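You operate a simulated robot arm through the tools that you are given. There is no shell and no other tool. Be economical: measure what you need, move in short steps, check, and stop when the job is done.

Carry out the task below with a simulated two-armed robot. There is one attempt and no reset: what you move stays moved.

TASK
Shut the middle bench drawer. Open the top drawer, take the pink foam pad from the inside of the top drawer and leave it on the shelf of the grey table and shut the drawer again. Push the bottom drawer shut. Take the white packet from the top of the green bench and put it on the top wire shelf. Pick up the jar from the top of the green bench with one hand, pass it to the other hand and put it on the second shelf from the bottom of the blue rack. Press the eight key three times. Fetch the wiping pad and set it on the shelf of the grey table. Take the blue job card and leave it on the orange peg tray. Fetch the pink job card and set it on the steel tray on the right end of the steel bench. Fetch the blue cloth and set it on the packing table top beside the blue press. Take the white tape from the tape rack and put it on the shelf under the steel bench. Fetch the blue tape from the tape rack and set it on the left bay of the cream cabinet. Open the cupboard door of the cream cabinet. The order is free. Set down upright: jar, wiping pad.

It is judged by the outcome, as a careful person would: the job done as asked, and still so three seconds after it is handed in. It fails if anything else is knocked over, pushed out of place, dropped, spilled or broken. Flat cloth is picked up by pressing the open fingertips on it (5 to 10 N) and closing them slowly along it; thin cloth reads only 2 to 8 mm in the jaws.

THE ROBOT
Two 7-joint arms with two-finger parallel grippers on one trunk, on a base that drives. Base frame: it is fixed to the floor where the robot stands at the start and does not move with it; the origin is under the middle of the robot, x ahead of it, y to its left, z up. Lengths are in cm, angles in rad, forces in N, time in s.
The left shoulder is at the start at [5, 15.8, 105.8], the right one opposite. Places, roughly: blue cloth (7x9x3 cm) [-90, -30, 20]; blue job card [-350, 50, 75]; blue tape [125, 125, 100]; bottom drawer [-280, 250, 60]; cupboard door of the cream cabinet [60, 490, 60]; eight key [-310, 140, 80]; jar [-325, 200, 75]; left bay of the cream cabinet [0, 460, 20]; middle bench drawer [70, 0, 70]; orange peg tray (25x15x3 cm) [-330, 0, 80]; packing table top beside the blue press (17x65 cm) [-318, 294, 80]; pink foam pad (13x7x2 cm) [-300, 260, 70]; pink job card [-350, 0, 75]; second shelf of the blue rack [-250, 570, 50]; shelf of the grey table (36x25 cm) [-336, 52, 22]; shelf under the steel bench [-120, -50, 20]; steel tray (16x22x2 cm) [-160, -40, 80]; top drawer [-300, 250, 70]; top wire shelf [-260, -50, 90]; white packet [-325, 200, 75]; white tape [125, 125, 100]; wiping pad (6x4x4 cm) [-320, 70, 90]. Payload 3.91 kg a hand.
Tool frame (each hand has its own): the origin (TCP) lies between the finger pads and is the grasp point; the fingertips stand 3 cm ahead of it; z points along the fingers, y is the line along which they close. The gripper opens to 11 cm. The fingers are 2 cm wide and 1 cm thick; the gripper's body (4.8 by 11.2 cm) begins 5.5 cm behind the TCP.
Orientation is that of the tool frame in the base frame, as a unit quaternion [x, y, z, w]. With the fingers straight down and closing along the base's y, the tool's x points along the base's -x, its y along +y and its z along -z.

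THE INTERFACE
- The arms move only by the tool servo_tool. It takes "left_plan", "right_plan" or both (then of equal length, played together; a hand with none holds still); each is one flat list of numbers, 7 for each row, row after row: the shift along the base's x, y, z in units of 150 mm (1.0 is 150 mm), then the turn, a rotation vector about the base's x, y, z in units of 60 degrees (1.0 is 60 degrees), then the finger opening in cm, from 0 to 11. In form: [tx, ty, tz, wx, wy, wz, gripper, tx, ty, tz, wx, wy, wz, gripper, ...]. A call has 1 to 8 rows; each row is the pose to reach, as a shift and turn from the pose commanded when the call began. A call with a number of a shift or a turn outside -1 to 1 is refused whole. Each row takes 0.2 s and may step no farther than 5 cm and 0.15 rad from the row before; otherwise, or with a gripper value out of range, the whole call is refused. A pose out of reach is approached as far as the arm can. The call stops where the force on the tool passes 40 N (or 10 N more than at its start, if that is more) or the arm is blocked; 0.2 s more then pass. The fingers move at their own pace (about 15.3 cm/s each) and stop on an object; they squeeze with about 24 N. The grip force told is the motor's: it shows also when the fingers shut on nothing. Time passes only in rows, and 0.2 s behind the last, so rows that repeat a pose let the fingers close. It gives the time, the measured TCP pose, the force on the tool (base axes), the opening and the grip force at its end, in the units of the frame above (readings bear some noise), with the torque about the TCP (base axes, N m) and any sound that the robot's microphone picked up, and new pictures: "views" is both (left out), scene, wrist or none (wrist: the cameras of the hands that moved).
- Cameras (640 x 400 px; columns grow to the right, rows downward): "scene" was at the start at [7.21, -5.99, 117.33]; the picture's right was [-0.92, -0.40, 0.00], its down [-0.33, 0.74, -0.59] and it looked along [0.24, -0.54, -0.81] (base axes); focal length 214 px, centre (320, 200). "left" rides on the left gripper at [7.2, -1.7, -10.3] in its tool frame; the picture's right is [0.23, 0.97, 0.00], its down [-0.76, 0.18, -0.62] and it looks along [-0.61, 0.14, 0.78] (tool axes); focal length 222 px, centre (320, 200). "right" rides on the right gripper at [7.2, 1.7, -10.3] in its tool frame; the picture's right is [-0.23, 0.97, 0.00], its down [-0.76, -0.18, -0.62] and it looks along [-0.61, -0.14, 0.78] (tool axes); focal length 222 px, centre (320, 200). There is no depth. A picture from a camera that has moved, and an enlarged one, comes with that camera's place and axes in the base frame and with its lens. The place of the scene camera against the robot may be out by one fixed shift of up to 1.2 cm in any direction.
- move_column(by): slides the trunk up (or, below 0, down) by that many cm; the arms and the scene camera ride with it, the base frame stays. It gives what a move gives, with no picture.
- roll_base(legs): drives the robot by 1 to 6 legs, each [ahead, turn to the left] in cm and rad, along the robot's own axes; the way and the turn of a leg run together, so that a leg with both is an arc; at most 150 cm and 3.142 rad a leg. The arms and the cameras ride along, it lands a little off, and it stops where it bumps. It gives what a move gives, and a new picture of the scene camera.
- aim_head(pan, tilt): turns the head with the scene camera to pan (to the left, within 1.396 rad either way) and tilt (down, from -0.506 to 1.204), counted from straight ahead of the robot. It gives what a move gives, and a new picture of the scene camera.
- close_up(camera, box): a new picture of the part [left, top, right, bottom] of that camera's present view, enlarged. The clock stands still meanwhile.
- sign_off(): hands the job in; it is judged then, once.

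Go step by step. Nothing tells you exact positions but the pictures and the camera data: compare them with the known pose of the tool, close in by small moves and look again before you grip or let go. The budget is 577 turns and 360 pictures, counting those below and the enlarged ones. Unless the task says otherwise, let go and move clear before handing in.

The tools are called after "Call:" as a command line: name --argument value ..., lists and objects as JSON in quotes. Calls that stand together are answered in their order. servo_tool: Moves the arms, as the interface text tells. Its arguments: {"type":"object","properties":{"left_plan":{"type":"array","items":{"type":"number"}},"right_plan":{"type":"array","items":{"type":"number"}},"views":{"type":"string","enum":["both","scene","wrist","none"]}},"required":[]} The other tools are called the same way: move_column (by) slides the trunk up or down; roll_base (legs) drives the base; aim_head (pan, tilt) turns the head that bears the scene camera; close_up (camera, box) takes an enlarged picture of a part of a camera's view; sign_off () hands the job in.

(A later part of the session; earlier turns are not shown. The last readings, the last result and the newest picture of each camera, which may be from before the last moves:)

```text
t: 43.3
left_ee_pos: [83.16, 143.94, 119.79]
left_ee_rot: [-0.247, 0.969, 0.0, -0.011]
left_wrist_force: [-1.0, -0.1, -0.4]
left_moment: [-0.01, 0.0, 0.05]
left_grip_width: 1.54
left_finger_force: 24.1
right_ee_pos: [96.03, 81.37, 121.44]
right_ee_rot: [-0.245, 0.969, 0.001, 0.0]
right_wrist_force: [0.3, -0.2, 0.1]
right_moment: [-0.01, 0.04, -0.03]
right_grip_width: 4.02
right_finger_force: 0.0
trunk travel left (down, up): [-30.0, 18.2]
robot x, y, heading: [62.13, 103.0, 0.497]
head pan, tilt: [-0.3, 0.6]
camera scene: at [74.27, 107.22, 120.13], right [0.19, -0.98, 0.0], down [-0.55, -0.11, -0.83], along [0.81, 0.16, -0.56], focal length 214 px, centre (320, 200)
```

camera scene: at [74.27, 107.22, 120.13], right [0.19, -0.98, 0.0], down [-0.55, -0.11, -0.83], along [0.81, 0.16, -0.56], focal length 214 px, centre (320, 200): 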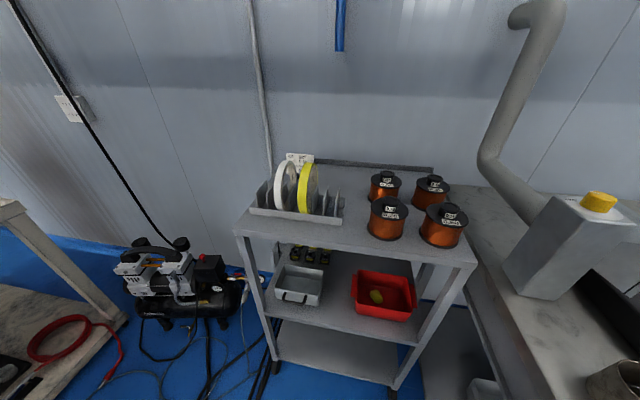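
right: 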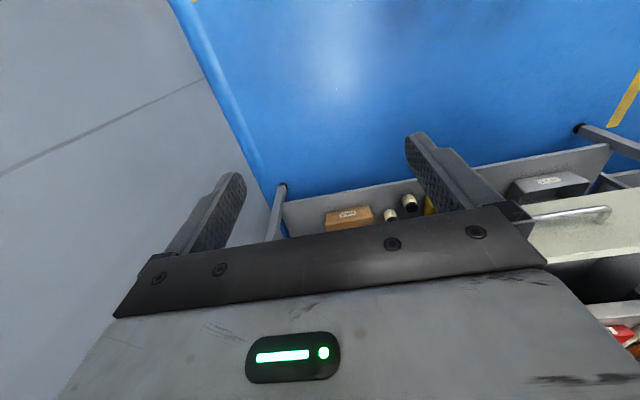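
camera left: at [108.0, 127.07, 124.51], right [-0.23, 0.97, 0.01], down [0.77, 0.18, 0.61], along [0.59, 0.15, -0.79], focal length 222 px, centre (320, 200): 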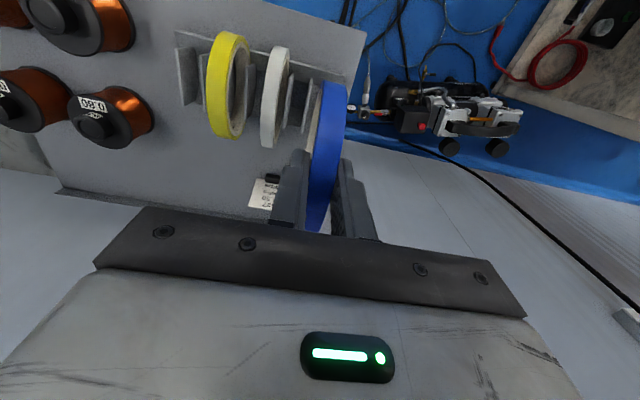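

Call:
servo_tool --right_plan '[0.05, 0.25, 0, 0, 0, -0.12, 4, 0.1, 0.5, 0, 0, 0, -0.24, 4, 0.2, 0.75, 0, 0, 0, -0.36, 4, 0.3, 1, 0, 0, 0, -0.472, 4]' --views "none"

Call:
servo_tool --right_plan '[0.2, 0.25, 0, 0, 0, 0, 4, 0.4, 0.5, -0.1, 0, 0, 0, 4, 0.6, 0.75, -0.2, 0, 0, 0, 4, 0.8, 1, -0.3, 0, 0, 0, 4]' --views "none"

Call:
servo_tool --right_plan '[0.1, 0.25, -0.1, 0, 0, 0, 4, 0.17, 0.5, -0.2, 0, 0, 0, 4, 0.17, 0.81, -0.3, 0, 0, 0, 4]' --views "both"

```text
t: 44.3
left_ee_pos: [83.17, 144.12, 119.8]
left_ee_rot: [-0.247, 0.969, 0.0, -0.01]
left_wrist_force: [0.0, 0.0, -1.3]
left_moment: [0.0, 0.01, 0.01]
left_grip_width: 1.52
left_finger_force: 24.0
right_ee_pos: [100.52, 96.64, 121.36]
right_ee_rot: [0.001, 1.0, 0.001, 0.0]
right_wrist_force: [-0.3, 0.2, 0.2]
right_moment: [0.0, 0.01, 0.0]
right_grip_width: 4.01
right_finger_force: 0.1
trunk travel left (down, up): [-30.0, 18.2]
robot x, y, heading: [61.69, 103.06, 0.491]
head pan, tilt: [-0.3, 0.6]
```

```text
refused: row 2 steps farther than a row can; nothing moved
```

```text
t: 45.1
left_ee_pos: [83.36, 144.26, 119.69]
left_ee_rot: [-0.247, 0.969, 0.001, -0.012]
left_wrist_force: [-0.4, -0.2, -1.7]
left_moment: [-0.04, 0.04, -0.03]
left_grip_width: 1.56
left_finger_force: 24.2
right_ee_pos: [103.43, 108.0, 116.38]
right_ee_rot: [0.004, 1.0, -0.001, 0.0]
right_wrist_force: [0.0, -0.1, 0.3]
right_moment: [0.0, 0.01, -0.04]
right_grip_width: 4.02
right_finger_force: 0.1
right hand out of reach, approached as far as the arm can: row 3
trunk travel left (down, up): [-30.0, 18.2]
robot x, y, heading: [61.41, 103.0, 0.494]
head pan, tilt: [-0.3, 0.6]
camera scene: at [74.47, 107.28, 120.1], right [0.19, -0.98, 0.0], down [-0.56, -0.11, -0.82], along [0.81, 0.16, -0.57], focal length 214 px, centre (320, 200)
camera right: at [96.21, 109.72, 126.67], right [0.23, 0.97, 0.0], down [0.76, -0.18, 0.62], along [0.61, -0.15, -0.78], focal length 222 px, centre (320, 200)
```

scene: 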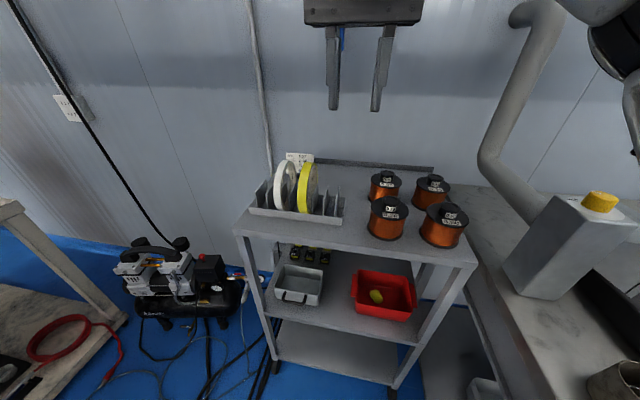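
right: 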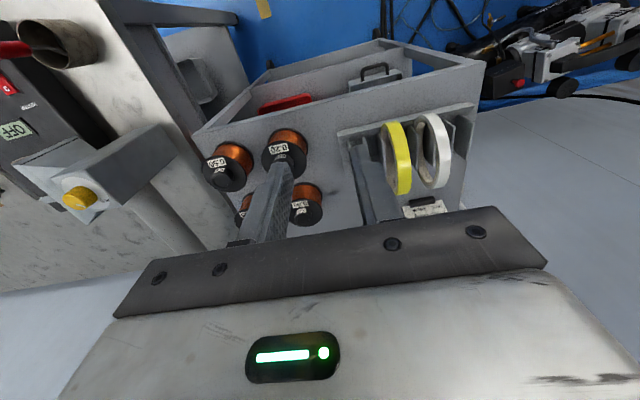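

Call:
roll_base --legs '[[8, 0], [0, 0.35]]'

```text
t: 47.3
left_ee_pos: [74.68, 152.75, 119.72]
left_ee_rot: [-0.413, 0.91, -0.002, -0.01]
left_wrist_force: [-0.3, -0.1, -0.8]
left_moment: [-0.03, 0.01, 0.01]
left_grip_width: 1.55
left_finger_force: 24.4
right_ee_pos: [105.92, 125.78, 116.54]
right_ee_rot: [-0.175, 0.985, 0.001, -0.001]
right_wrist_force: [-0.2, -0.3, -0.4]
right_moment: [-0.02, -0.01, -0.01]
right_grip_width: 3.99
right_finger_force: 0.0
trunk travel left (down, up): [-30.0, 18.2]
robot x, y, heading: [68.99, 106.62, 0.847]
head pan, tilt: [-0.3, 0.6]
camera scene: at [79.36, 115.06, 120.13], right [0.52, -0.85, 0.0], down [-0.48, -0.29, -0.83], along [0.7, 0.43, -0.56], focal length 214 px, centre (320, 200)
```

scene: 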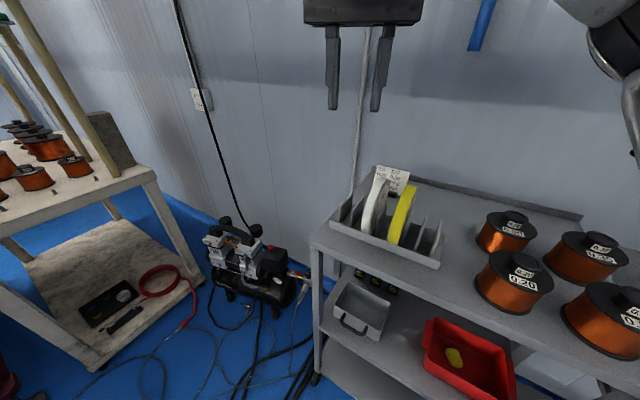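

Now right hand shift +9 x, −2.3 y, yaw −0.35, then look.

Call:
servo_tool --right_plan '[0.2, -0.05, 0, 0, 0, -0.12, 4, 0.4, -0.1, 0, 0, 0, -0.24, 4, 0.6, -0.15, -0.3, 0, 0, -0.338, 4]' --views "both"

```text
refused: row 3 steps farther than a row can; nothing moved
```

Call:
servo_tool --right_plan '[0.2, -0.05, 0, 0, 0, -0.12, 4, 0.4, -0.1, -0.1, 0, 0, -0.24, 4, 0.6, -0.15, -0.3, 0, 0, -0.338, 4]' --views "both"

```text
t: 48.1
left_ee_pos: [74.67, 152.61, 119.78]
left_ee_rot: [-0.412, 0.911, -0.001, -0.01]
left_wrist_force: [-0.6, -0.3, -0.5]
left_moment: [-0.01, 0.03, -0.01]
left_grip_width: 1.54
left_finger_force: 23.9
right_ee_pos: [114.97, 123.36, 112.1]
right_ee_rot: [0.001, 1.0, 0.002, -0.001]
right_wrist_force: [0.1, 0.0, 0.4]
right_moment: [-0.03, -0.02, 0.0]
right_grip_width: 4.0
right_finger_force: 0.0
trunk travel left (down, up): [-30.0, 18.2]
robot x, y, heading: [69.2, 106.73, 0.845]
head pan, tilt: [-0.3, 0.6]
camera scene: at [79.41, 115.03, 120.13], right [0.52, -0.85, 0.0], down [-0.48, -0.29, -0.82], along [0.7, 0.43, -0.57], focal length 214 px, centre (320, 200)
camera right: at [107.8, 125.1, 122.34], right [0.23, 0.97, 0.0], down [0.76, -0.18, 0.62], along [0.61, -0.14, -0.78], focal length 222 px, centre (320, 200)
```

scene: 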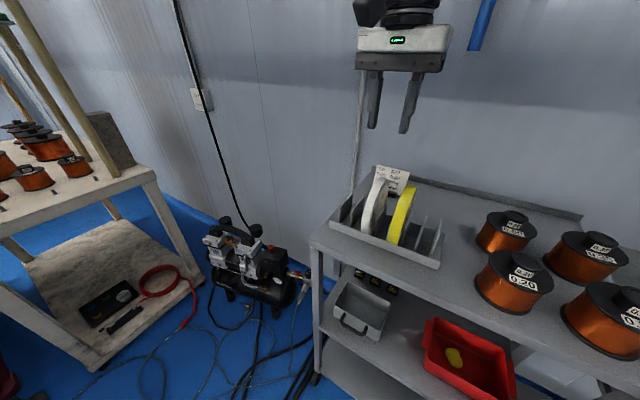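
right: 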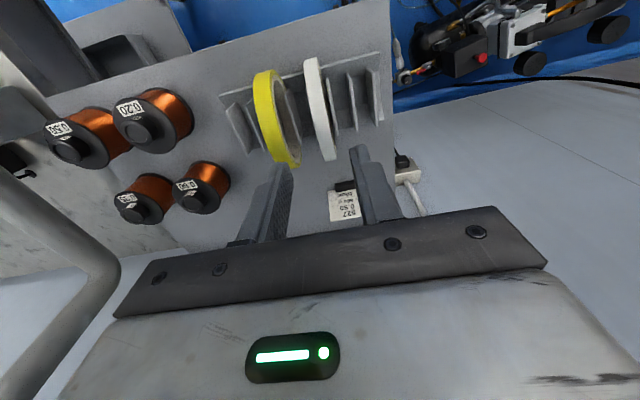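

White ring is centred. Descend and grip.

Call:
servo_tool --right_plan '[0, 0, -0.3, 0, 0, 0, 4, 0, 0, -0.6, 0, 0, 0, 4, 0, 0, -0.893, 0, 0, 0, 4]' --views "wrist"

Call:
servo_tool --right_plan '[0, 0, 0, 0, 0, 0, 1, 0, 0, 0, 0, 0, 0, 1]' --views "none"

Call:
servo_tool --right_plan '[0, 0, 0.2, 0, 0, 0, 1, 0, 0, 0.4, 0, 0, 0, 1, 0, 0, 0.7, 0, 0, 0, 1, 0, 0, 1, 0, 0, 0, 1]' --views "scene"

```text
t: 48.9
left_ee_pos: [74.79, 152.76, 119.8]
left_ee_rot: [-0.413, 0.91, -0.001, -0.011]
left_wrist_force: [-0.2, 0.0, -1.0]
left_moment: [-0.01, -0.03, 0.03]
left_grip_width: 1.57
left_finger_force: 23.9
right_ee_pos: [114.93, 123.47, 98.65]
right_ee_rot: [0.001, 1.0, 0.002, -0.001]
right_wrist_force: [0.2, -1.0, -0.2]
right_moment: [0.0, -0.02, 0.01]
right_grip_width: 4.0
right_finger_force: 0.1
trunk travel left (down, up): [-30.0, 18.2]
robot x, y, heading: [68.45, 107.02, 0.844]
head pan, tilt: [-0.3, 0.6]
camera right: at [107.73, 125.16, 108.88], right [0.23, 0.97, 0.0], down [0.76, -0.18, 0.62], along [0.61, -0.14, -0.78], focal length 222 px, centre (320, 200)
```

right: 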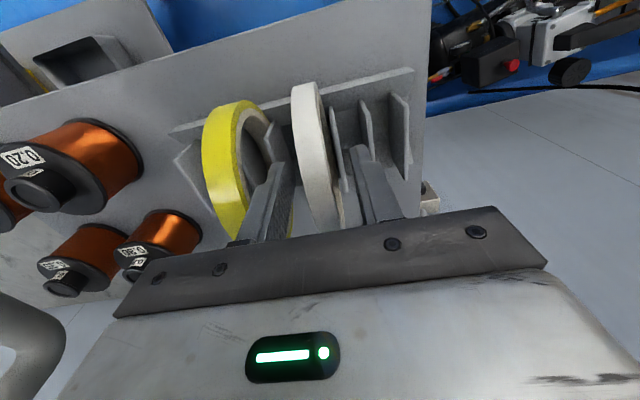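

```text
t: 49.5
left_ee_pos: [74.81, 152.65, 119.83]
left_ee_rot: [-0.413, 0.911, -0.002, -0.01]
left_wrist_force: [-1.0, -0.2, -0.5]
left_moment: [-0.03, 0.04, 0.02]
left_grip_width: 1.56
left_finger_force: 23.9
right_ee_pos: [114.84, 123.36, 98.61]
right_ee_rot: [0.0, 1.0, 0.001, -0.001]
right_wrist_force: [0.1, -0.2, 0.4]
right_moment: [-0.02, 0.05, 0.03]
right_grip_width: 1.53
right_finger_force: 24.5
trunk travel left (down, up): [-30.0, 18.2]
robot x, y, heading: [68.81, 106.74, 0.851]
head pan, tilt: [-0.3, 0.6]
```

```text
t: 50.5
left_ee_pos: [74.61, 152.81, 119.83]
left_ee_rot: [-0.413, 0.911, -0.001, -0.01]
left_wrist_force: [0.1, 0.4, -0.5]
left_moment: [0.02, 0.0, -0.02]
left_grip_width: 1.53
left_finger_force: 24.4
right_ee_pos: [114.91, 123.54, 113.63]
right_ee_rot: [0.001, 1.0, 0.0, -0.001]
right_wrist_force: [0.5, 0.5, -1.2]
right_moment: [0.01, 0.03, 0.0]
right_grip_width: 1.56
right_finger_force: 24.5
trunk travel left (down, up): [-30.0, 18.2]
robot x, y, heading: [69.21, 107.01, 0.849]
head pan, tilt: [-0.3, 0.6]
camera scene: at [79.39, 115.04, 120.12], right [0.52, -0.85, 0.0], down [-0.48, -0.29, -0.82], along [0.7, 0.43, -0.57], focal length 214 px, centre (320, 200)
```

scene: 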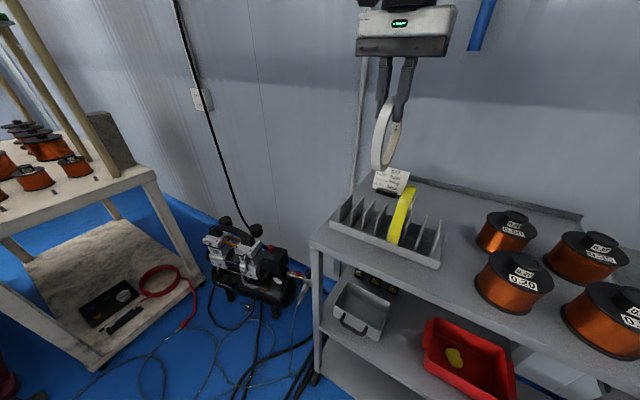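

Both tapes are held. I pull the right hand back, back off, and look around towards +y for the route.

Call:
servo_tool --right_plan '[-0.1, -0.1, 0.2, 0, 0, 0.12, 1, -0.3, -0.3, 0.4, 0, 0, 0.24, 1, -0.5, -0.5, 0.4, 0, 0, 0.36, 1, -0.7, -0.7, 0.4, 0, 0, 0.48, 1, -0.8, -0.9, 0.4, 0, 0, 0.6, 1]' --views "none"

Call:
roll_base --legs '[[-75, 0], [0, 0.9]]'

Call:
aim_head --pan 0 --tilt 0.25

Call:
aim_head --pan 1.0 --tilt 0.25

```text
refused: row 2 steps farther than a row can; nothing moved
```

```text
t: 56.9
left_ee_pos: [-13.15, 83.44, 119.77]
left_ee_rot: [0.769, -0.64, 0.007, 0.008]
left_wrist_force: [0.3, -0.9, -0.5]
left_moment: [-0.04, -0.02, 0.02]
left_grip_width: 1.54
left_finger_force: 24.4
right_ee_pos: [34.75, 96.69, 113.61]
right_ee_rot: [-0.434, 0.901, 0.001, 0.0]
right_wrist_force: [-0.6, 0.0, -0.3]
right_moment: [-0.03, 0.0, 0.0]
right_grip_width: 1.56
right_finger_force: 24.5
trunk travel left (down, up): [-30.0, 18.2]
robot x, y, heading: [19.39, 50.05, 1.748]
head pan, tilt: [-0.3, 0.6]
camera scene: at [19.93, 63.76, 120.13], right [0.99, -0.12, 0.0], down [-0.07, -0.56, -0.83], along [0.1, 0.82, -0.56], focal length 214 px, centre (320, 200)
```

scene: 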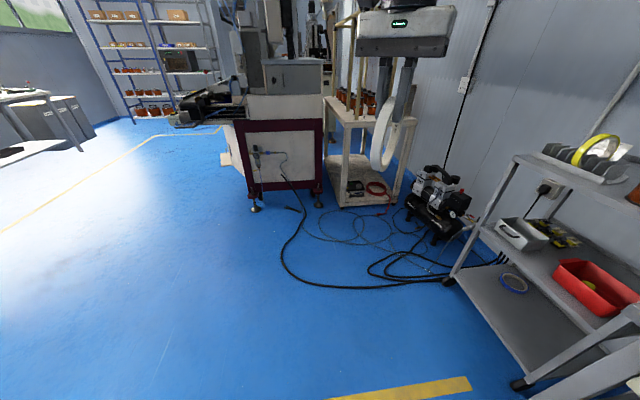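

```text
t: 57.7
left_ee_pos: [-13.09, 83.47, 119.8]
left_ee_rot: [0.768, -0.64, 0.006, 0.008]
left_wrist_force: [0.4, 0.2, -1.4]
left_moment: [-0.04, 0.03, 0.0]
left_grip_width: 1.58
left_finger_force: 23.8
right_ee_pos: [34.75, 96.71, 113.68]
right_ee_rot: [-0.434, 0.901, 0.001, -0.001]
right_wrist_force: [0.0, 0.0, -1.3]
right_moment: [0.01, 0.03, 0.0]
right_grip_width: 1.5
right_finger_force: 24.4
trunk travel left (down, up): [-30.0, 18.2]
robot x, y, heading: [19.32, 50.59, 1.75]
head pan, tilt: [0.0, 0.25]
camera scene: at [17.23, 64.19, 123.34], right [0.98, 0.17, 0.0], down [0.04, -0.24, -0.97], along [-0.17, 0.95, -0.25], focal length 214 px, centre (320, 200)
```

scene: 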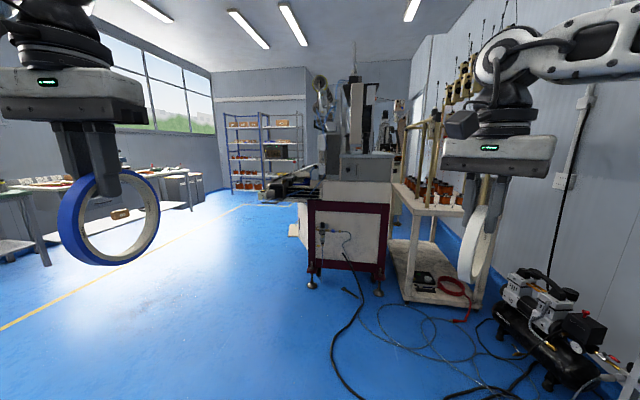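

```text
t: 59.0
left_ee_pos: [-13.19, 83.51, 119.77]
left_ee_rot: [0.768, -0.64, 0.006, 0.009]
left_wrist_force: [0.5, -0.6, -1.2]
left_moment: [-0.03, 0.01, -0.01]
left_grip_width: 1.55
left_finger_force: 23.5
right_ee_pos: [34.78, 96.83, 113.63]
right_ee_rot: [-0.434, 0.901, 0.001, -0.001]
right_wrist_force: [-0.7, -0.4, -0.8]
right_moment: [-0.03, 0.01, 0.01]
right_grip_width: 1.53
right_finger_force: 23.6
trunk travel left (down, up): [-30.0, 18.2]
robot x, y, heading: [19.06, 50.19, 1.747]
head pan, tilt: [1.0, 0.25]
camera scene: at [10.24, 58.59, 123.35], right [0.39, 0.92, 0.0], down [0.23, -0.1, -0.97], along [-0.89, 0.37, -0.25], focal length 214 px, centre (320, 200)
```

scene: 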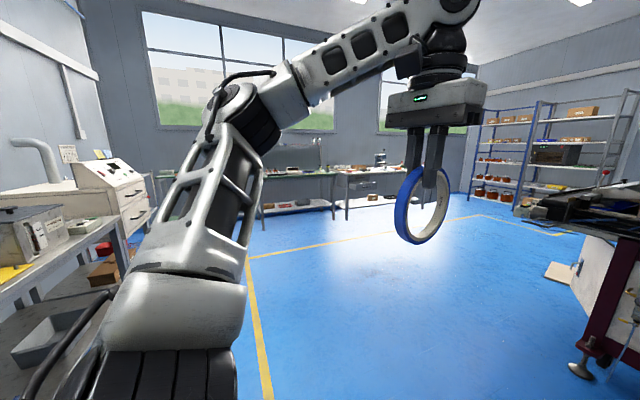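

The way to the cream cabinet leads left around the machine. First I'll go to the steel bench (behind-left) to put down the white tape.

Call:
roll_base --legs '[[0, 1.4], [60, 0]]'

Call:
aim_head --pan 0.8 --tilt 0.5

```text
t: 65.7
left_ee_pos: [-79.22, 25.97, 119.73]
left_ee_rot: [1.0, -0.005, 0.01, 0.003]
left_wrist_force: [0.6, -0.2, -1.5]
left_moment: [0.03, -0.03, -0.03]
left_grip_width: 1.58
left_finger_force: 23.7
right_ee_pos: [-83.12, 75.27, 113.77]
right_ee_rot: [0.908, -0.419, 0.0, 0.002]
right_wrist_force: [0.1, 0.3, -1.9]
right_moment: [-0.01, -0.05, 0.0]
right_grip_width: 1.55
right_finger_force: 23.6
trunk travel left (down, up): [-30.0, 18.2]
robot x, y, heading: [-40.02, 51.42, 3.13]
head pan, tilt: [1.0, 0.25]
camera scene: at [-49.35, 44.34, 123.34], right [-0.83, 0.55, 0.0], down [0.14, 0.21, -0.97], along [-0.54, -0.81, -0.25], focal length 214 px, centre (320, 200)
```

scene: 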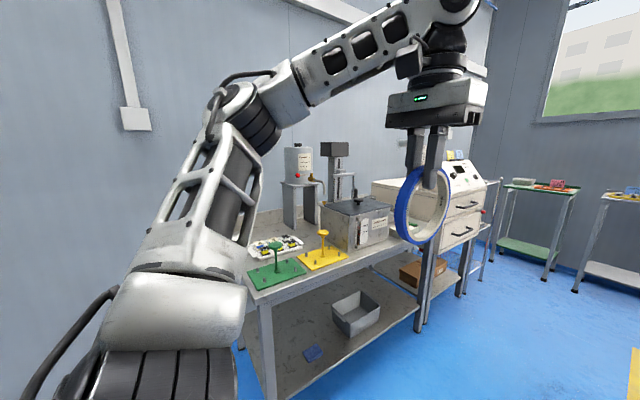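

```text
t: 66.5
left_ee_pos: [-79.11, 25.91, 119.75]
left_ee_rot: [1.0, -0.005, 0.01, 0.003]
left_wrist_force: [0.0, -0.3, -0.8]
left_moment: [-0.01, -0.02, -0.04]
left_grip_width: 1.56
left_finger_force: 23.8
right_ee_pos: [-82.94, 75.37, 113.75]
right_ee_rot: [0.908, -0.418, 0.0, 0.002]
right_wrist_force: [0.2, 0.3, -1.1]
right_moment: [-0.01, -0.03, -0.01]
right_grip_width: 1.56
right_finger_force: 23.9
trunk travel left (down, up): [-30.0, 18.2]
robot x, y, heading: [-40.42, 51.35, 3.129]
head pan, tilt: [0.799, 0.499]
camera scene: at [-50.6, 45.7, 121.04], right [-0.71, 0.71, 0.0], down [0.34, 0.34, -0.88], along [-0.62, -0.62, -0.48], focal length 214 px, centre (320, 200)
```

scene: 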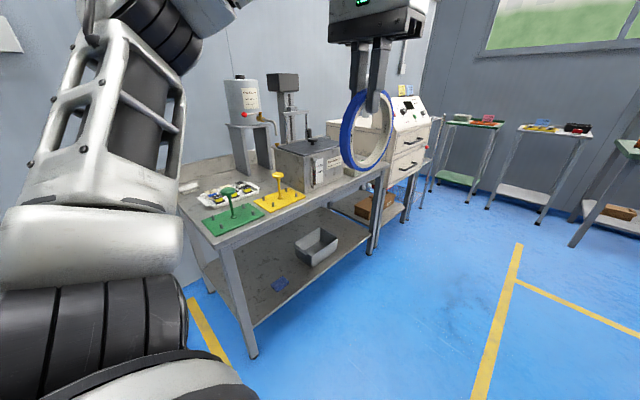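

Steel bench front edge is y≈-18; blue cloth lies on its lower shelf at about (-94,-30). I'll drive in front of it and face it.

Call:
roll_base --legs '[[55, 0], [0, 1.58]]'

Call:
aim_head --pan 0 --tilt 0.8

```text
t: 73.5
left_ee_pos: [-70.16, 13.66, 119.78]
left_ee_rot: [0.709, 0.705, 0.01, -0.006]
left_wrist_force: [0.7, 0.1, -0.5]
left_moment: [-0.01, 0.01, 0.0]
left_grip_width: 1.56
left_finger_force: 23.7
right_ee_pos: [-119.58, 9.54, 113.63]
right_ee_rot: [0.937, 0.348, 0.002, 0.001]
right_wrist_force: [-0.2, -1.0, -0.6]
right_moment: [0.01, 0.06, -0.02]
right_grip_width: 1.51
right_finger_force: 23.5
trunk travel left (down, up): [-30.0, 18.2]
robot x, y, heading: [-95.92, 51.95, -1.58]
head pan, tilt: [0.799, 0.499]
camera scene: at [-89.16, 42.54, 121.03], right [-0.7, -0.71, 0.0], down [-0.34, 0.34, -0.88], along [0.62, -0.62, -0.48], focal length 214 px, centre (320, 200)
```

scene: 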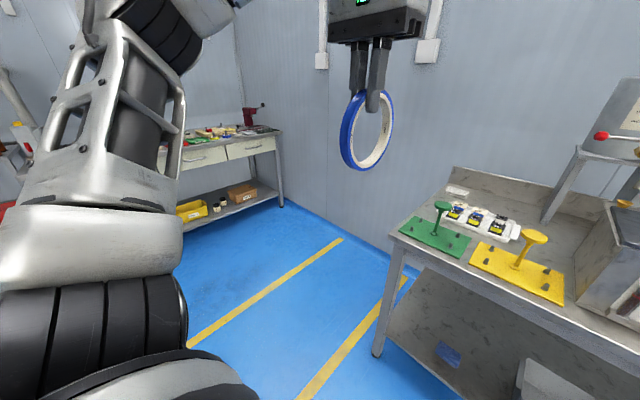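

```text
t: 74.7
left_ee_pos: [-70.23, 13.57, 119.79]
left_ee_rot: [0.709, 0.705, 0.009, -0.006]
left_wrist_force: [0.1, 0.1, -1.0]
left_moment: [0.02, 0.0, 0.03]
left_grip_width: 1.55
left_finger_force: 23.8
right_ee_pos: [-119.65, 9.46, 113.64]
right_ee_rot: [0.937, 0.349, 0.002, 0.002]
right_wrist_force: [0.4, -0.5, -1.2]
right_moment: [0.0, 0.01, 0.04]
right_grip_width: 1.57
right_finger_force: 24.0
trunk travel left (down, up): [-30.0, 18.2]
robot x, y, heading: [-95.73, 52.36, -1.584]
head pan, tilt: [0.0, 0.799]
camera scene: at [-95.7, 40.88, 118.44], right [-1.0, 0.01, 0.0], down [0.01, 0.72, -0.7], along [-0.01, -0.7, -0.72], focal length 214 px, centre (320, 200)
```

scene: 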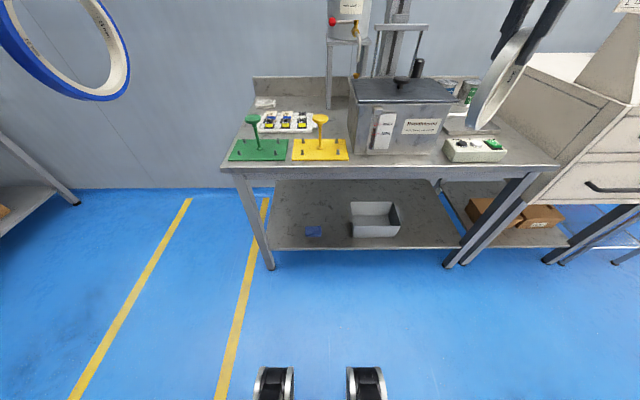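

I'll place the white tape right of the grey box on the shelf (x≈-153). Drive sideways to x≈-137.

Call:
roll_base --legs '[[0, -1.57], [42, 0], [0, 1.57]]'

Call:
servo_tool --right_plan '[0, 0.1, 0, 0, 0, 0.14, 1, 0, 0.2, 0, 0, 0, 0.28, 1, 0, 0.3, 0, 0, 0, 0.42, 1, 0, 0.4, 0, 0, 0, 0.56, 1, 0, 0.5, 0, 0, 0, 0.7, 1, 0, 0.5, 0, 0, 0, 0.817, 1]' --left_plan '[0, 0.1, 0.1, 0, 0, 0, 1, 0, 0.2, 0.2, 0, 0, 0, 1, 0, 0.3, 0.3, 0, 0, 0, 1, 0, 0.4, 0.4, 0, 0, 0, 1, 0, 0.4, 0.6, 0, 0, 0, 1, 0, 0.4, 0.7, 0, 0, 0, 1]' --views "none"

```text
t: 84.9
left_ee_pos: [-112.62, 13.98, 119.71]
left_ee_rot: [0.715, 0.699, 0.009, -0.005]
left_wrist_force: [-1.1, 0.0, -1.0]
left_moment: [-0.01, -0.03, 0.01]
left_grip_width: 1.54
left_finger_force: 23.6
right_ee_pos: [-162.13, 10.78, 113.71]
right_ee_rot: [0.94, 0.34, 0.001, 0.001]
right_wrist_force: [1.0, 1.5, -1.5]
right_moment: [-0.01, -0.02, 0.0]
right_grip_width: 1.55
right_finger_force: 23.8
trunk travel left (down, up): [-30.0, 18.2]
robot x, y, heading: [-138.03, 53.03, -1.6]
head pan, tilt: [0.0, 0.799]
camera scene: at [-137.65, 41.69, 118.44], right [-1.0, 0.03, 0.0], down [0.02, 0.72, -0.7], along [-0.02, -0.7, -0.72], focal length 214 px, centre (320, 200)
```

scene: 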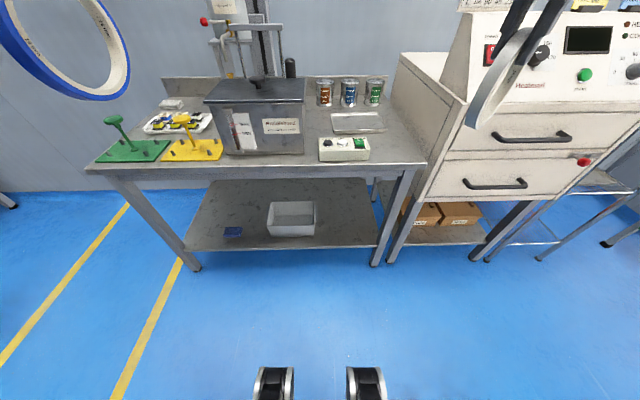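

```text
t: 86.3
left_ee_pos: [-114.16, 16.76, 127.22]
left_ee_rot: [0.715, 0.699, 0.011, -0.004]
left_wrist_force: [-0.3, 0.0, -0.1]
left_moment: [0.02, -0.06, -0.05]
left_grip_width: 1.54
left_finger_force: 24.0
left hand out of reach, approached as far as the arm can: row 4, 5, 6
right_ee_pos: [-162.22, 18.26, 113.69]
right_ee_rot: [0.713, 0.701, 0.002, 0.001]
right_wrist_force: [-0.7, -0.6, -0.3]
right_moment: [0.06, -0.03, 0.0]
right_grip_width: 1.57
right_finger_force: 24.0
trunk travel left (down, up): [-30.0, 18.2]
robot x, y, heading: [-137.47, 53.06, -1.598]
head pan, tilt: [0.0, 0.799]
```

Call:
move_column --by -30

Call:
servo_tool --right_plan '[0, 0, -0.1, -0.125, 0, 0, 1, 0, 0, -0.2, -0.25, 0, 0, 1, 0, 0, -0.3, -0.375, 0, 0, 1, 0, 0, -0.4, -0.5, 0, 0, 1, 0, 0, -0.5, -0.625, 0, 0, 1, 0, 0, -0.6, -0.75, 0, 0, 1, 0, 0, -0.7, -0.875, 0, 0, 1, 0, 0, -0.8, -1, 0, 0, 1]' --views "none"

```text
t: 89.3
left_ee_pos: [-113.97, 16.82, 97.19]
left_ee_rot: [0.715, 0.699, 0.009, -0.005]
left_wrist_force: [0.5, -0.3, -1.0]
left_moment: [0.04, -0.02, 0.0]
left_grip_width: 1.54
left_finger_force: 24.4
right_ee_pos: [-162.22, 18.42, 83.56]
right_ee_rot: [0.714, 0.7, 0.002, 0.001]
right_wrist_force: [0.5, -0.7, -0.9]
right_moment: [0.02, 0.0, -0.02]
right_grip_width: 1.58
right_finger_force: 24.5
trunk travel left (down, up): [0.0, 48.2]
robot x, y, heading: [-137.62, 53.3, -1.598]
head pan, tilt: [0.0, 0.799]
```

```text
t: 91.1
left_ee_pos: [-113.97, 16.85, 97.2]
left_ee_rot: [0.716, 0.699, 0.009, -0.004]
left_wrist_force: [-0.8, 0.0, 0.0]
left_moment: [-0.01, 0.02, -0.02]
left_grip_width: 1.55
left_finger_force: 24.0
right_ee_pos: [-163.22, 12.04, 74.53]
right_ee_rot: [0.618, 0.607, -0.347, 0.359]
right_wrist_force: [-0.1, -0.6, -0.9]
right_moment: [0.05, 0.01, -0.01]
right_grip_width: 1.54
right_finger_force: 24.5
right hand out of reach, approached as far as the arm can: row 6, 7, 8
trunk travel left (down, up): [0.0, 48.2]
robot x, y, heading: [-137.89, 52.84, -1.599]
head pan, tilt: [0.0, 0.799]
```

Now roll the tool about its axis so the ring lies near flat, moving lower.

Call:
servo_tool --right_plan '[0, 0, -0.1, 0, -0.108, -0.0625, 1, 0, 0, -0.2, 0, -0.2165, -0.125, 1, 0, 0, -0.3, 0, -0.325, -0.1875, 1, 0, 0, -0.4, 0, -0.433, -0.25, 1, 0, 0, -0.5, 0, -0.541, -0.3125, 1, 0, 0, -0.6, 0, -0.65, -0.375, 1, 0, 0, -0.7, 0, -0.758, -0.4375, 1, 0, 0, -0.8, 0, -0.866, -0.5, 1]' --views "none"

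Call:
servo_tool --right_plan '[0, 0, -0.1, 0, -0.108, -0.0625, 1, 0, 0, -0.2, 0, -0.2165, -0.125, 1, 0, 0, -0.3, 0, -0.325, -0.1875, 1, 0, 0, -0.4, 0, -0.433, -0.25, 1]' --views "scene"

```text
t: 92.9
left_ee_pos: [-113.89, 16.9, 97.05]
left_ee_rot: [0.715, 0.699, 0.009, -0.005]
left_wrist_force: [-0.5, -1.2, 0.1]
left_moment: [0.0, 0.0, 0.01]
left_grip_width: 1.53
left_finger_force: 24.3
right_ee_pos: [-163.41, 10.96, 62.32]
right_ee_rot: [0.838, 0.215, -0.123, 0.486]
right_wrist_force: [-0.4, 0.2, -1.2]
right_moment: [0.04, 0.01, -0.01]
right_grip_width: 1.56
right_finger_force: 24.2
right hand out of reach, approached as far as the arm can: row 1, 2, 3, 4, 5, 6, 7, 8
trunk travel left (down, up): [0.0, 48.2]
robot x, y, heading: [-137.43, 53.14, -1.6]
head pan, tilt: [0.0, 0.799]
```

```text
t: 93.9
left_ee_pos: [-113.99, 16.8, 97.21]
left_ee_rot: [0.715, 0.699, 0.009, -0.005]
left_wrist_force: [0.5, -0.6, -0.6]
left_moment: [0.02, -0.01, 0.01]
left_grip_width: 1.56
left_finger_force: 24.0
right_ee_pos: [-163.48, 9.73, 60.47]
right_ee_rot: [0.868, -0.01, 0.006, 0.496]
right_wrist_force: [-0.5, 0.7, -0.5]
right_moment: [0.06, -0.02, 0.02]
right_grip_width: 1.56
right_finger_force: 23.9
right hand out of reach, approached as far as the arm can: row 2, 3, 4
trunk travel left (down, up): [0.0, 48.2]
robot x, y, heading: [-137.56, 53.0, -1.601]
head pan, tilt: [0.0, 0.799]
camera scene: at [-137.66, 41.69, 88.44], right [-1.0, 0.03, 0.0], down [0.02, 0.72, -0.7], along [-0.02, -0.7, -0.72], focal length 214 px, centre (320, 200)
```

scene: 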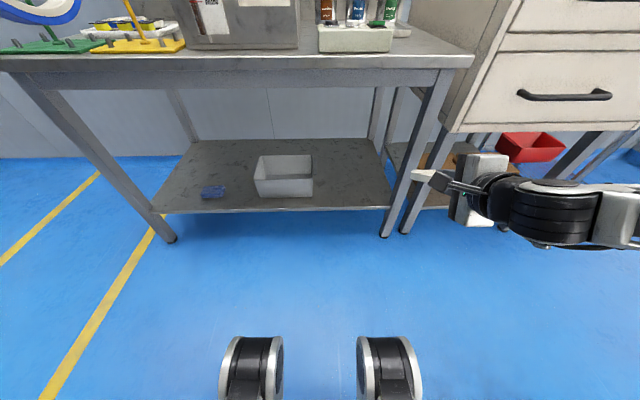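

Call:
servo_tool --right_plan '[0.2, -0.2, -0.1, 0, 0, 0, 1, 0.4, -0.4, -0.2, 0, 0, 0, 1, 0.6, -0.6, -0.3, 0, 0, 0, 1, 0.75, -0.8, -0.4, 0, 0, 0, 1, 0.75, -1, -0.5, 0, 0, 0, 1]' --views "none"

```text
t: 95.1
left_ee_pos: [-114.06, 16.8, 97.16]
left_ee_rot: [0.715, 0.699, 0.009, -0.005]
left_wrist_force: [-0.9, 0.2, -1.9]
left_moment: [-0.01, 0.03, 0.0]
left_grip_width: 1.54
left_finger_force: 24.2
right_ee_pos: [-156.43, -2.52, 56.8]
right_ee_rot: [0.865, -0.009, 0.006, 0.501]
right_wrist_force: [-0.3, 0.4, -0.6]
right_moment: [0.02, -0.03, -0.03]
right_grip_width: 1.53
right_finger_force: 24.2
right hand out of reach, approached as far as the arm can: row 1, 2, 3, 4, 5
trunk travel left (down, up): [0.0, 48.2]
robot x, y, heading: [-137.32, 53.24, -1.602]
head pan, tilt: [0.0, 0.799]
```

Call:
servo_tool --right_plan '[0, -0.2, 0, 0, 0, 0, 1, 0, -0.4, 0, 0, 0, 0, 1, 0, -0.6, 0, 0, 0, 0, 1]' --views "none"

```text
t: 95.9
left_ee_pos: [-114.05, 16.76, 97.22]
left_ee_rot: [0.715, 0.699, 0.009, -0.006]
left_wrist_force: [-0.3, 0.4, -0.9]
left_moment: [0.03, 0.0, 0.01]
left_grip_width: 1.59
left_finger_force: 23.8
right_ee_pos: [-158.92, -8.94, 59.54]
right_ee_rot: [0.865, -0.009, 0.006, 0.502]
right_wrist_force: [-0.7, -0.5, -1.5]
right_moment: [0.07, -0.05, 0.01]
right_grip_width: 1.55
right_finger_force: 23.8
right hand out of reach, approached as far as the arm can: row 1, 2, 3
trunk travel left (down, up): [0.0, 48.2]
robot x, y, heading: [-137.58, 53.14, -1.595]
head pan, tilt: [0.0, 0.799]
```

Call:
servo_tool --right_plan '[0, 0.2, -0.2, 0, 0, 0, 1, 0, 0.4, -0.4, 0, 0, 0, 1, 0, 0.6, -0.6, 0, 0, 0, 1, 0, 0.8, -0.8, 0, 0, 0, 1, 0, 1, -1, 0, 0, 0, 1]' --views "scene"

```text
t: 97.1
left_ee_pos: [-113.82, 16.72, 97.35]
left_ee_rot: [0.715, 0.699, 0.01, -0.005]
left_wrist_force: [-0.3, -0.2, -2.0]
left_moment: [0.01, 0.02, -0.01]
left_grip_width: 1.57
left_finger_force: 23.9
right_ee_pos: [-156.28, 4.2, 54.91]
right_ee_rot: [0.875, -0.016, -0.006, 0.485]
right_wrist_force: [-0.6, 0.2, -0.4]
right_moment: [0.06, -0.04, -0.01]
right_grip_width: 1.55
right_finger_force: 24.0
right hand out of reach, approached as far as the arm can: row 2, 3, 4, 5
trunk travel left (down, up): [0.0, 48.2]
robot x, y, heading: [-138.12, 53.19, -1.599]
head pan, tilt: [0.0, 0.799]
camera scene: at [-137.65, 41.69, 88.44], right [-1.0, 0.03, 0.0], down [0.02, 0.72, -0.7], along [-0.02, -0.7, -0.72], focal length 214 px, centre (320, 200)
```

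scene: 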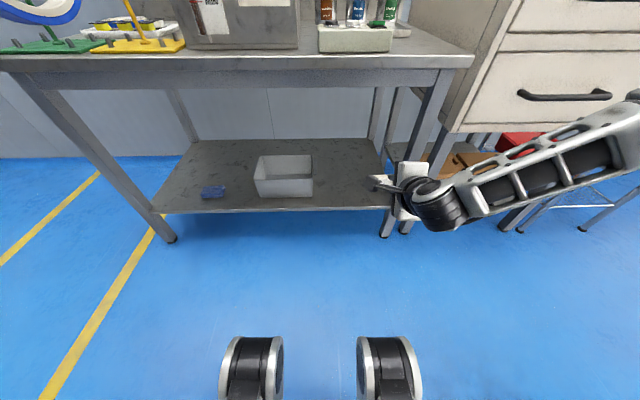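

The arm seems limited with this roll; I'll roll back to neutral and test how low it reaches.

Call:
servo_tool --right_plan '[0, 0.05, 0.02, 0, 0.108, 0.0625, 1, 0, 0.1, 0.04, 0, 0.2165, 0.125, 1, 0, 0.1, 0.06, 0, 0.325, 0.1875, 1, 0, 0.1, 0.08, 0, 0.433, 0.25, 1, 0, 0.1, 0.1, 0, 0.541, 0.3125, 1, 0, 0.1, 0.1, 0, 0.65, 0.375, 1, 0, 0.1, 0.1, 0, 0.758, 0.4375, 1, 0, 0.1, 0.1, 0, 0.866, 0.5, 1]' --views "none"

Call:
servo_tool --right_plan '[0, 0, 0, 0, 0.108, 0.0625, 1, 0, 0, 0, 0, 0.2165, 0.125, 1, 0, 0, 0, 0, 0.325, 0.1875, 1, 0, 0, 0, 0, 0.433, 0.25, 1, 0, 0, -0.2, 0, 0.433, 0.25, 1, 0, 0, -0.4, 0, 0.433, 0.25, 1, 0, 0, -0.6, 0, 0.433, 0.25, 1]' --views "none"

```text
t: 98.9
left_ee_pos: [-113.97, 16.79, 97.26]
left_ee_rot: [0.715, 0.699, 0.01, -0.007]
left_wrist_force: [0.0, 0.0, -0.9]
left_moment: [0.02, -0.02, 0.0]
left_grip_width: 1.56
left_finger_force: 23.8
right_ee_pos: [-155.81, 5.33, 57.48]
right_ee_rot: [0.755, 0.426, -0.247, 0.433]
right_wrist_force: [0.2, 0.0, -1.2]
right_moment: [0.01, -0.03, 0.0]
right_grip_width: 1.55
right_finger_force: 24.3
right hand out of reach, approached as far as the arm can: row 1, 2, 3, 4, 5, 6, 7, 8
trunk travel left (down, up): [0.0, 48.2]
robot x, y, heading: [-137.71, 53.35, -1.601]
head pan, tilt: [0.0, 0.799]
```

```text
t: 100.5
left_ee_pos: [-114.04, 16.73, 97.28]
left_ee_rot: [0.715, 0.699, 0.009, -0.006]
left_wrist_force: [0.1, 0.0, -0.5]
left_moment: [0.0, -0.01, -0.01]
left_grip_width: 1.53
left_finger_force: 24.4
right_ee_pos: [-154.6, 4.51, 55.94]
right_ee_rot: [0.621, 0.607, -0.348, 0.353]
right_wrist_force: [-0.1, 1.0, -0.7]
right_moment: [0.07, 0.0, 0.03]
right_grip_width: 1.54
right_finger_force: 23.1
right hand out of reach, approached as far as the arm can: row 1, 5, 6, 7
trunk travel left (down, up): [0.0, 48.2]
robot x, y, heading: [-137.81, 52.6, -1.602]
head pan, tilt: [0.0, 0.799]
```

Tool-down seems to reach better low. I'll pitch back to tool-down and test how low it goes.

Call:
servo_tool --right_plan '[0, 0.05, 0, 0.125, 0, 0, 1, 0, 0.1, 0, 0.25, 0, 0, 1, 0, 0.1, 0, 0.375, 0, 0, 1, 0, 0.1, 0, 0.5, 0, 0, 1, 0, 0.1, -0.1, 0.625, 0, 0, 1, 0, 0.1, -0.3, 0.75, 0, 0, 1, 0, 0.1, -0.5, 0.75, 0, 0, 1, 0, 0.1, -0.7, 0.75, 0, 0, 1]' --views "none"

Call:
servo_tool --right_plan '[0, 0, -0.2, 0, 0, 0, 1, 0, 0, -0.4, 0, 0, 0, 1, 0, 0, -0.6, 0, 0, 0, 1, 0, 0, -0.8, 0, 0, 0, 1]' --views "scene"

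```text
t: 102.3
left_ee_pos: [-114.04, 16.73, 97.22]
left_ee_rot: [0.715, 0.699, 0.009, -0.005]
left_wrist_force: [0.4, -0.3, -1.1]
left_moment: [0.01, -0.02, 0.02]
left_grip_width: 1.54
left_finger_force: 24.2
right_ee_pos: [-157.25, 7.73, 48.09]
right_ee_rot: [0.707, 0.695, -0.089, 0.095]
right_wrist_force: [0.7, -0.1, -1.0]
right_moment: [0.03, -0.03, 0.0]
right_grip_width: 1.59
right_finger_force: 24.5
right hand out of reach, approached as far as the arm can: row 6, 7, 8
trunk travel left (down, up): [0.0, 48.2]
robot x, y, heading: [-137.5, 53.06, -1.601]
head pan, tilt: [0.0, 0.799]
```

```text
t: 103.3
left_ee_pos: [-113.96, 16.72, 97.19]
left_ee_rot: [0.715, 0.699, 0.009, -0.006]
left_wrist_force: [0.1, -0.2, -0.7]
left_moment: [-0.02, -0.03, 0.0]
left_grip_width: 1.55
left_finger_force: 24.0
right_ee_pos: [-161.43, 10.56, 43.08]
right_ee_rot: [0.708, 0.694, -0.089, 0.095]
right_wrist_force: [-0.4, 0.4, -1.2]
right_moment: [0.03, -0.06, 0.0]
right_grip_width: 1.55
right_finger_force: 23.5
right hand out of reach, approached as far as the arm can: row 1, 2, 3, 4
trunk travel left (down, up): [0.0, 48.2]
robot x, y, heading: [-137.65, 53.0, -1.598]
head pan, tilt: [0.0, 0.799]
camera scene: at [-137.65, 41.69, 88.44], right [-1.0, 0.03, 0.0], down [0.02, 0.72, -0.7], along [-0.02, -0.7, -0.72], focal length 214 px, centre (320, 200)
```

scene: 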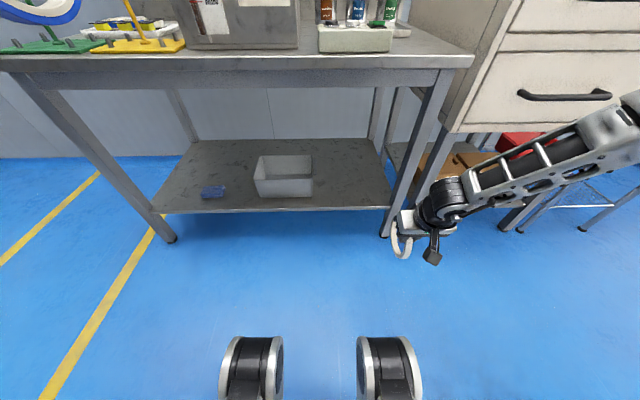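

Testing how low the hand gets closer to the body.

Call:
servo_tool --right_plan '[0.15, 0.2, 0.1, 0.1, 0, 0, 1, 0.3, 0.4, 0.1, 0.2, 0, 0, 1, 0.5, 0.6, 0.1, 0.25, 0, 0, 1, 0.7, 0.8, 0.1, 0.25, 0, 0, 1, 0.9, 1, 0.1, 0.25, 0, 0, 1]' --views "none"

Call:
servo_tool --right_plan '[0, 0, -0.2, 0, 0, 0, 1, 0, 0, -0.4, 0, 0, 0, 1, 0, 0, -0.6, 0, 0, 0, 1, 0, 0, -0.8, 0, 0, 0, 1, 0, 0, -1, 0, 0, 0, 1]' --views "scene"

```text
t: 104.5
left_ee_pos: [-113.96, 16.87, 97.35]
left_ee_rot: [0.715, 0.699, 0.009, -0.005]
left_wrist_force: [0.0, 0.2, -0.6]
left_moment: [0.04, -0.01, -0.04]
left_grip_width: 1.54
left_finger_force: 23.9
right_ee_pos: [-152.68, 25.4, 48.47]
right_ee_rot: [0.715, 0.7, 0.001, 0.003]
right_wrist_force: [-1.1, -4.6, -1.2]
right_moment: [-0.24, 0.03, -0.01]
right_grip_width: 1.73
right_finger_force: 23.9
right hand out of reach, approached as far as the arm can: row 2, 3, 4, 5
trunk travel left (down, up): [0.0, 48.2]
robot x, y, heading: [-137.39, 52.73, -1.601]
head pan, tilt: [0.0, 0.799]
```

```text
t: 105.1
left_ee_pos: [-113.95, 16.81, 97.25]
left_ee_rot: [0.716, 0.698, 0.009, -0.006]
left_wrist_force: [-0.4, 0.4, -1.0]
left_moment: [0.04, 0.01, 0.01]
left_grip_width: 1.56
left_finger_force: 24.2
right_ee_pos: [-154.73, 25.49, 45.77]
right_ee_rot: [0.717, 0.697, 0.009, 0.007]
right_wrist_force: [-6.6, -3.1, 24.9]
right_moment: [2.48, -0.9, 0.5]
right_grip_width: 1.73
right_finger_force: 23.8
right hand out of reach, approached as far as the arm can: row 1, 2, 3
trunk travel left (down, up): [0.0, 48.2]
robot x, y, heading: [-137.55, 53.22, -1.596]
head pan, tilt: [0.0, 0.799]
stopped in row 3 (right hand): the force on the tool passed its limit at 63 N (the readings are from after the stop); the commanded pose is now the measured one
camera scene: at [-137.65, 41.72, 88.5], right [-1.0, 0.03, 0.0], down [0.02, 0.72, -0.7], along [-0.02, -0.7, -0.72], focal length 214 px, centre (320, 200)
```

scene: 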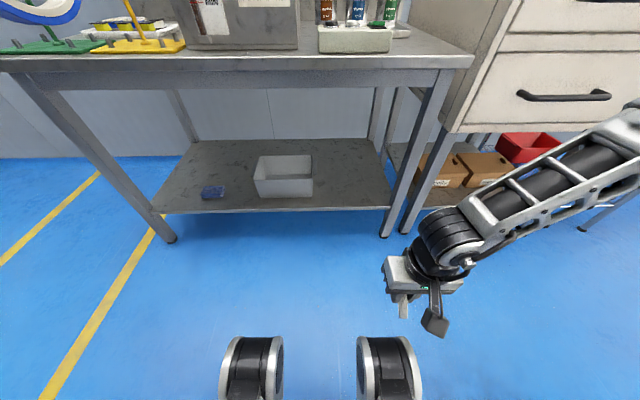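

The ring touched the base's wheel pod; I raise it and look at the arm's posture.

Call:
servo_tool --right_plan '[0, -0.1, 0.2, 0, 0, 0, 1, 0, -0.2, 0.4, 0, 0, 0, 1, 0, -0.4, 0.6, 0, 0, 0, 1]' --views "wrist"

Call:
aim_head --pan -0.7 --tilt 0.7

```text
t: 105.9
left_ee_pos: [-113.97, 16.74, 97.37]
left_ee_rot: [0.715, 0.699, 0.01, -0.005]
left_wrist_force: [0.3, -0.2, -1.6]
left_moment: [0.02, 0.03, 0.0]
left_grip_width: 1.53
left_finger_force: 23.5
right_ee_pos: [-154.76, 19.48, 54.59]
right_ee_rot: [0.717, 0.697, 0.01, 0.006]
right_wrist_force: [-0.7, 0.0, -0.3]
right_moment: [0.06, 0.01, 0.01]
right_grip_width: 1.71
right_finger_force: 23.5
trunk travel left (down, up): [0.0, 48.2]
robot x, y, heading: [-137.52, 52.99, -1.599]
head pan, tilt: [0.0, 0.799]
camera right: at [-153.04, 26.71, 64.85], right [0.97, -0.25, 0.02], down [-0.21, -0.76, 0.62], along [-0.14, -0.6, -0.79], focal length 222 px, centre (320, 200)
```

right: 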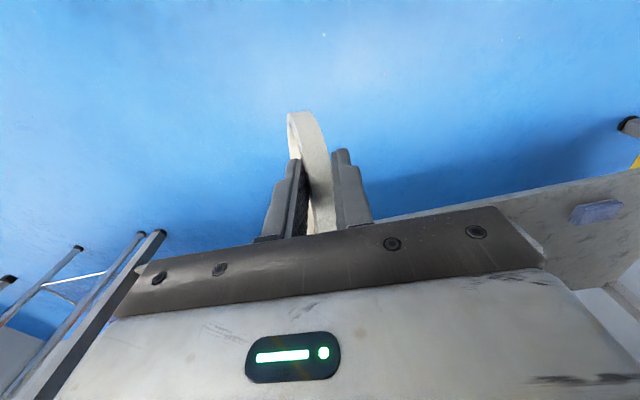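

```text
t: 107.0
left_ee_pos: [-114.06, 16.77, 97.25]
left_ee_rot: [0.715, 0.7, 0.009, -0.005]
left_wrist_force: [0.2, 0.1, 0.2]
left_moment: [-0.01, -0.01, -0.03]
left_grip_width: 1.56
left_finger_force: 23.4
right_ee_pos: [-154.8, 19.56, 54.47]
right_ee_rot: [0.717, 0.697, 0.009, 0.006]
right_wrist_force: [-0.9, 0.3, -1.3]
right_moment: [-0.01, -0.03, -0.03]
right_grip_width: 1.7
right_finger_force: 23.6
trunk travel left (down, up): [0.0, 48.2]
robot x, y, heading: [-137.68, 52.94, -1.601]
head pan, tilt: [-0.7, 0.7]
camera scene: at [-143.08, 43.4, 89.26], right [-0.75, 0.67, 0.0], down [0.43, 0.48, -0.76], along [-0.51, -0.57, -0.64], focal length 214 px, centre (320, 200)
```

scene: 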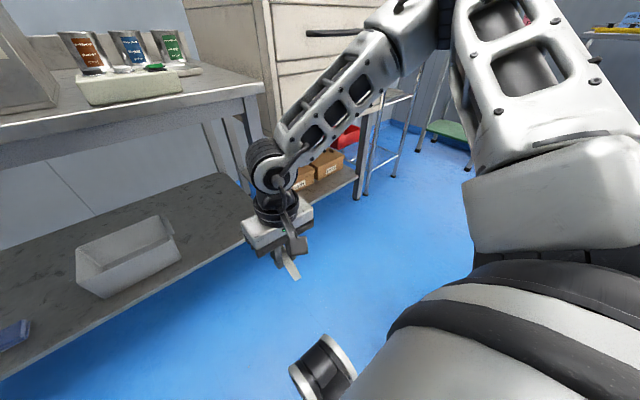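

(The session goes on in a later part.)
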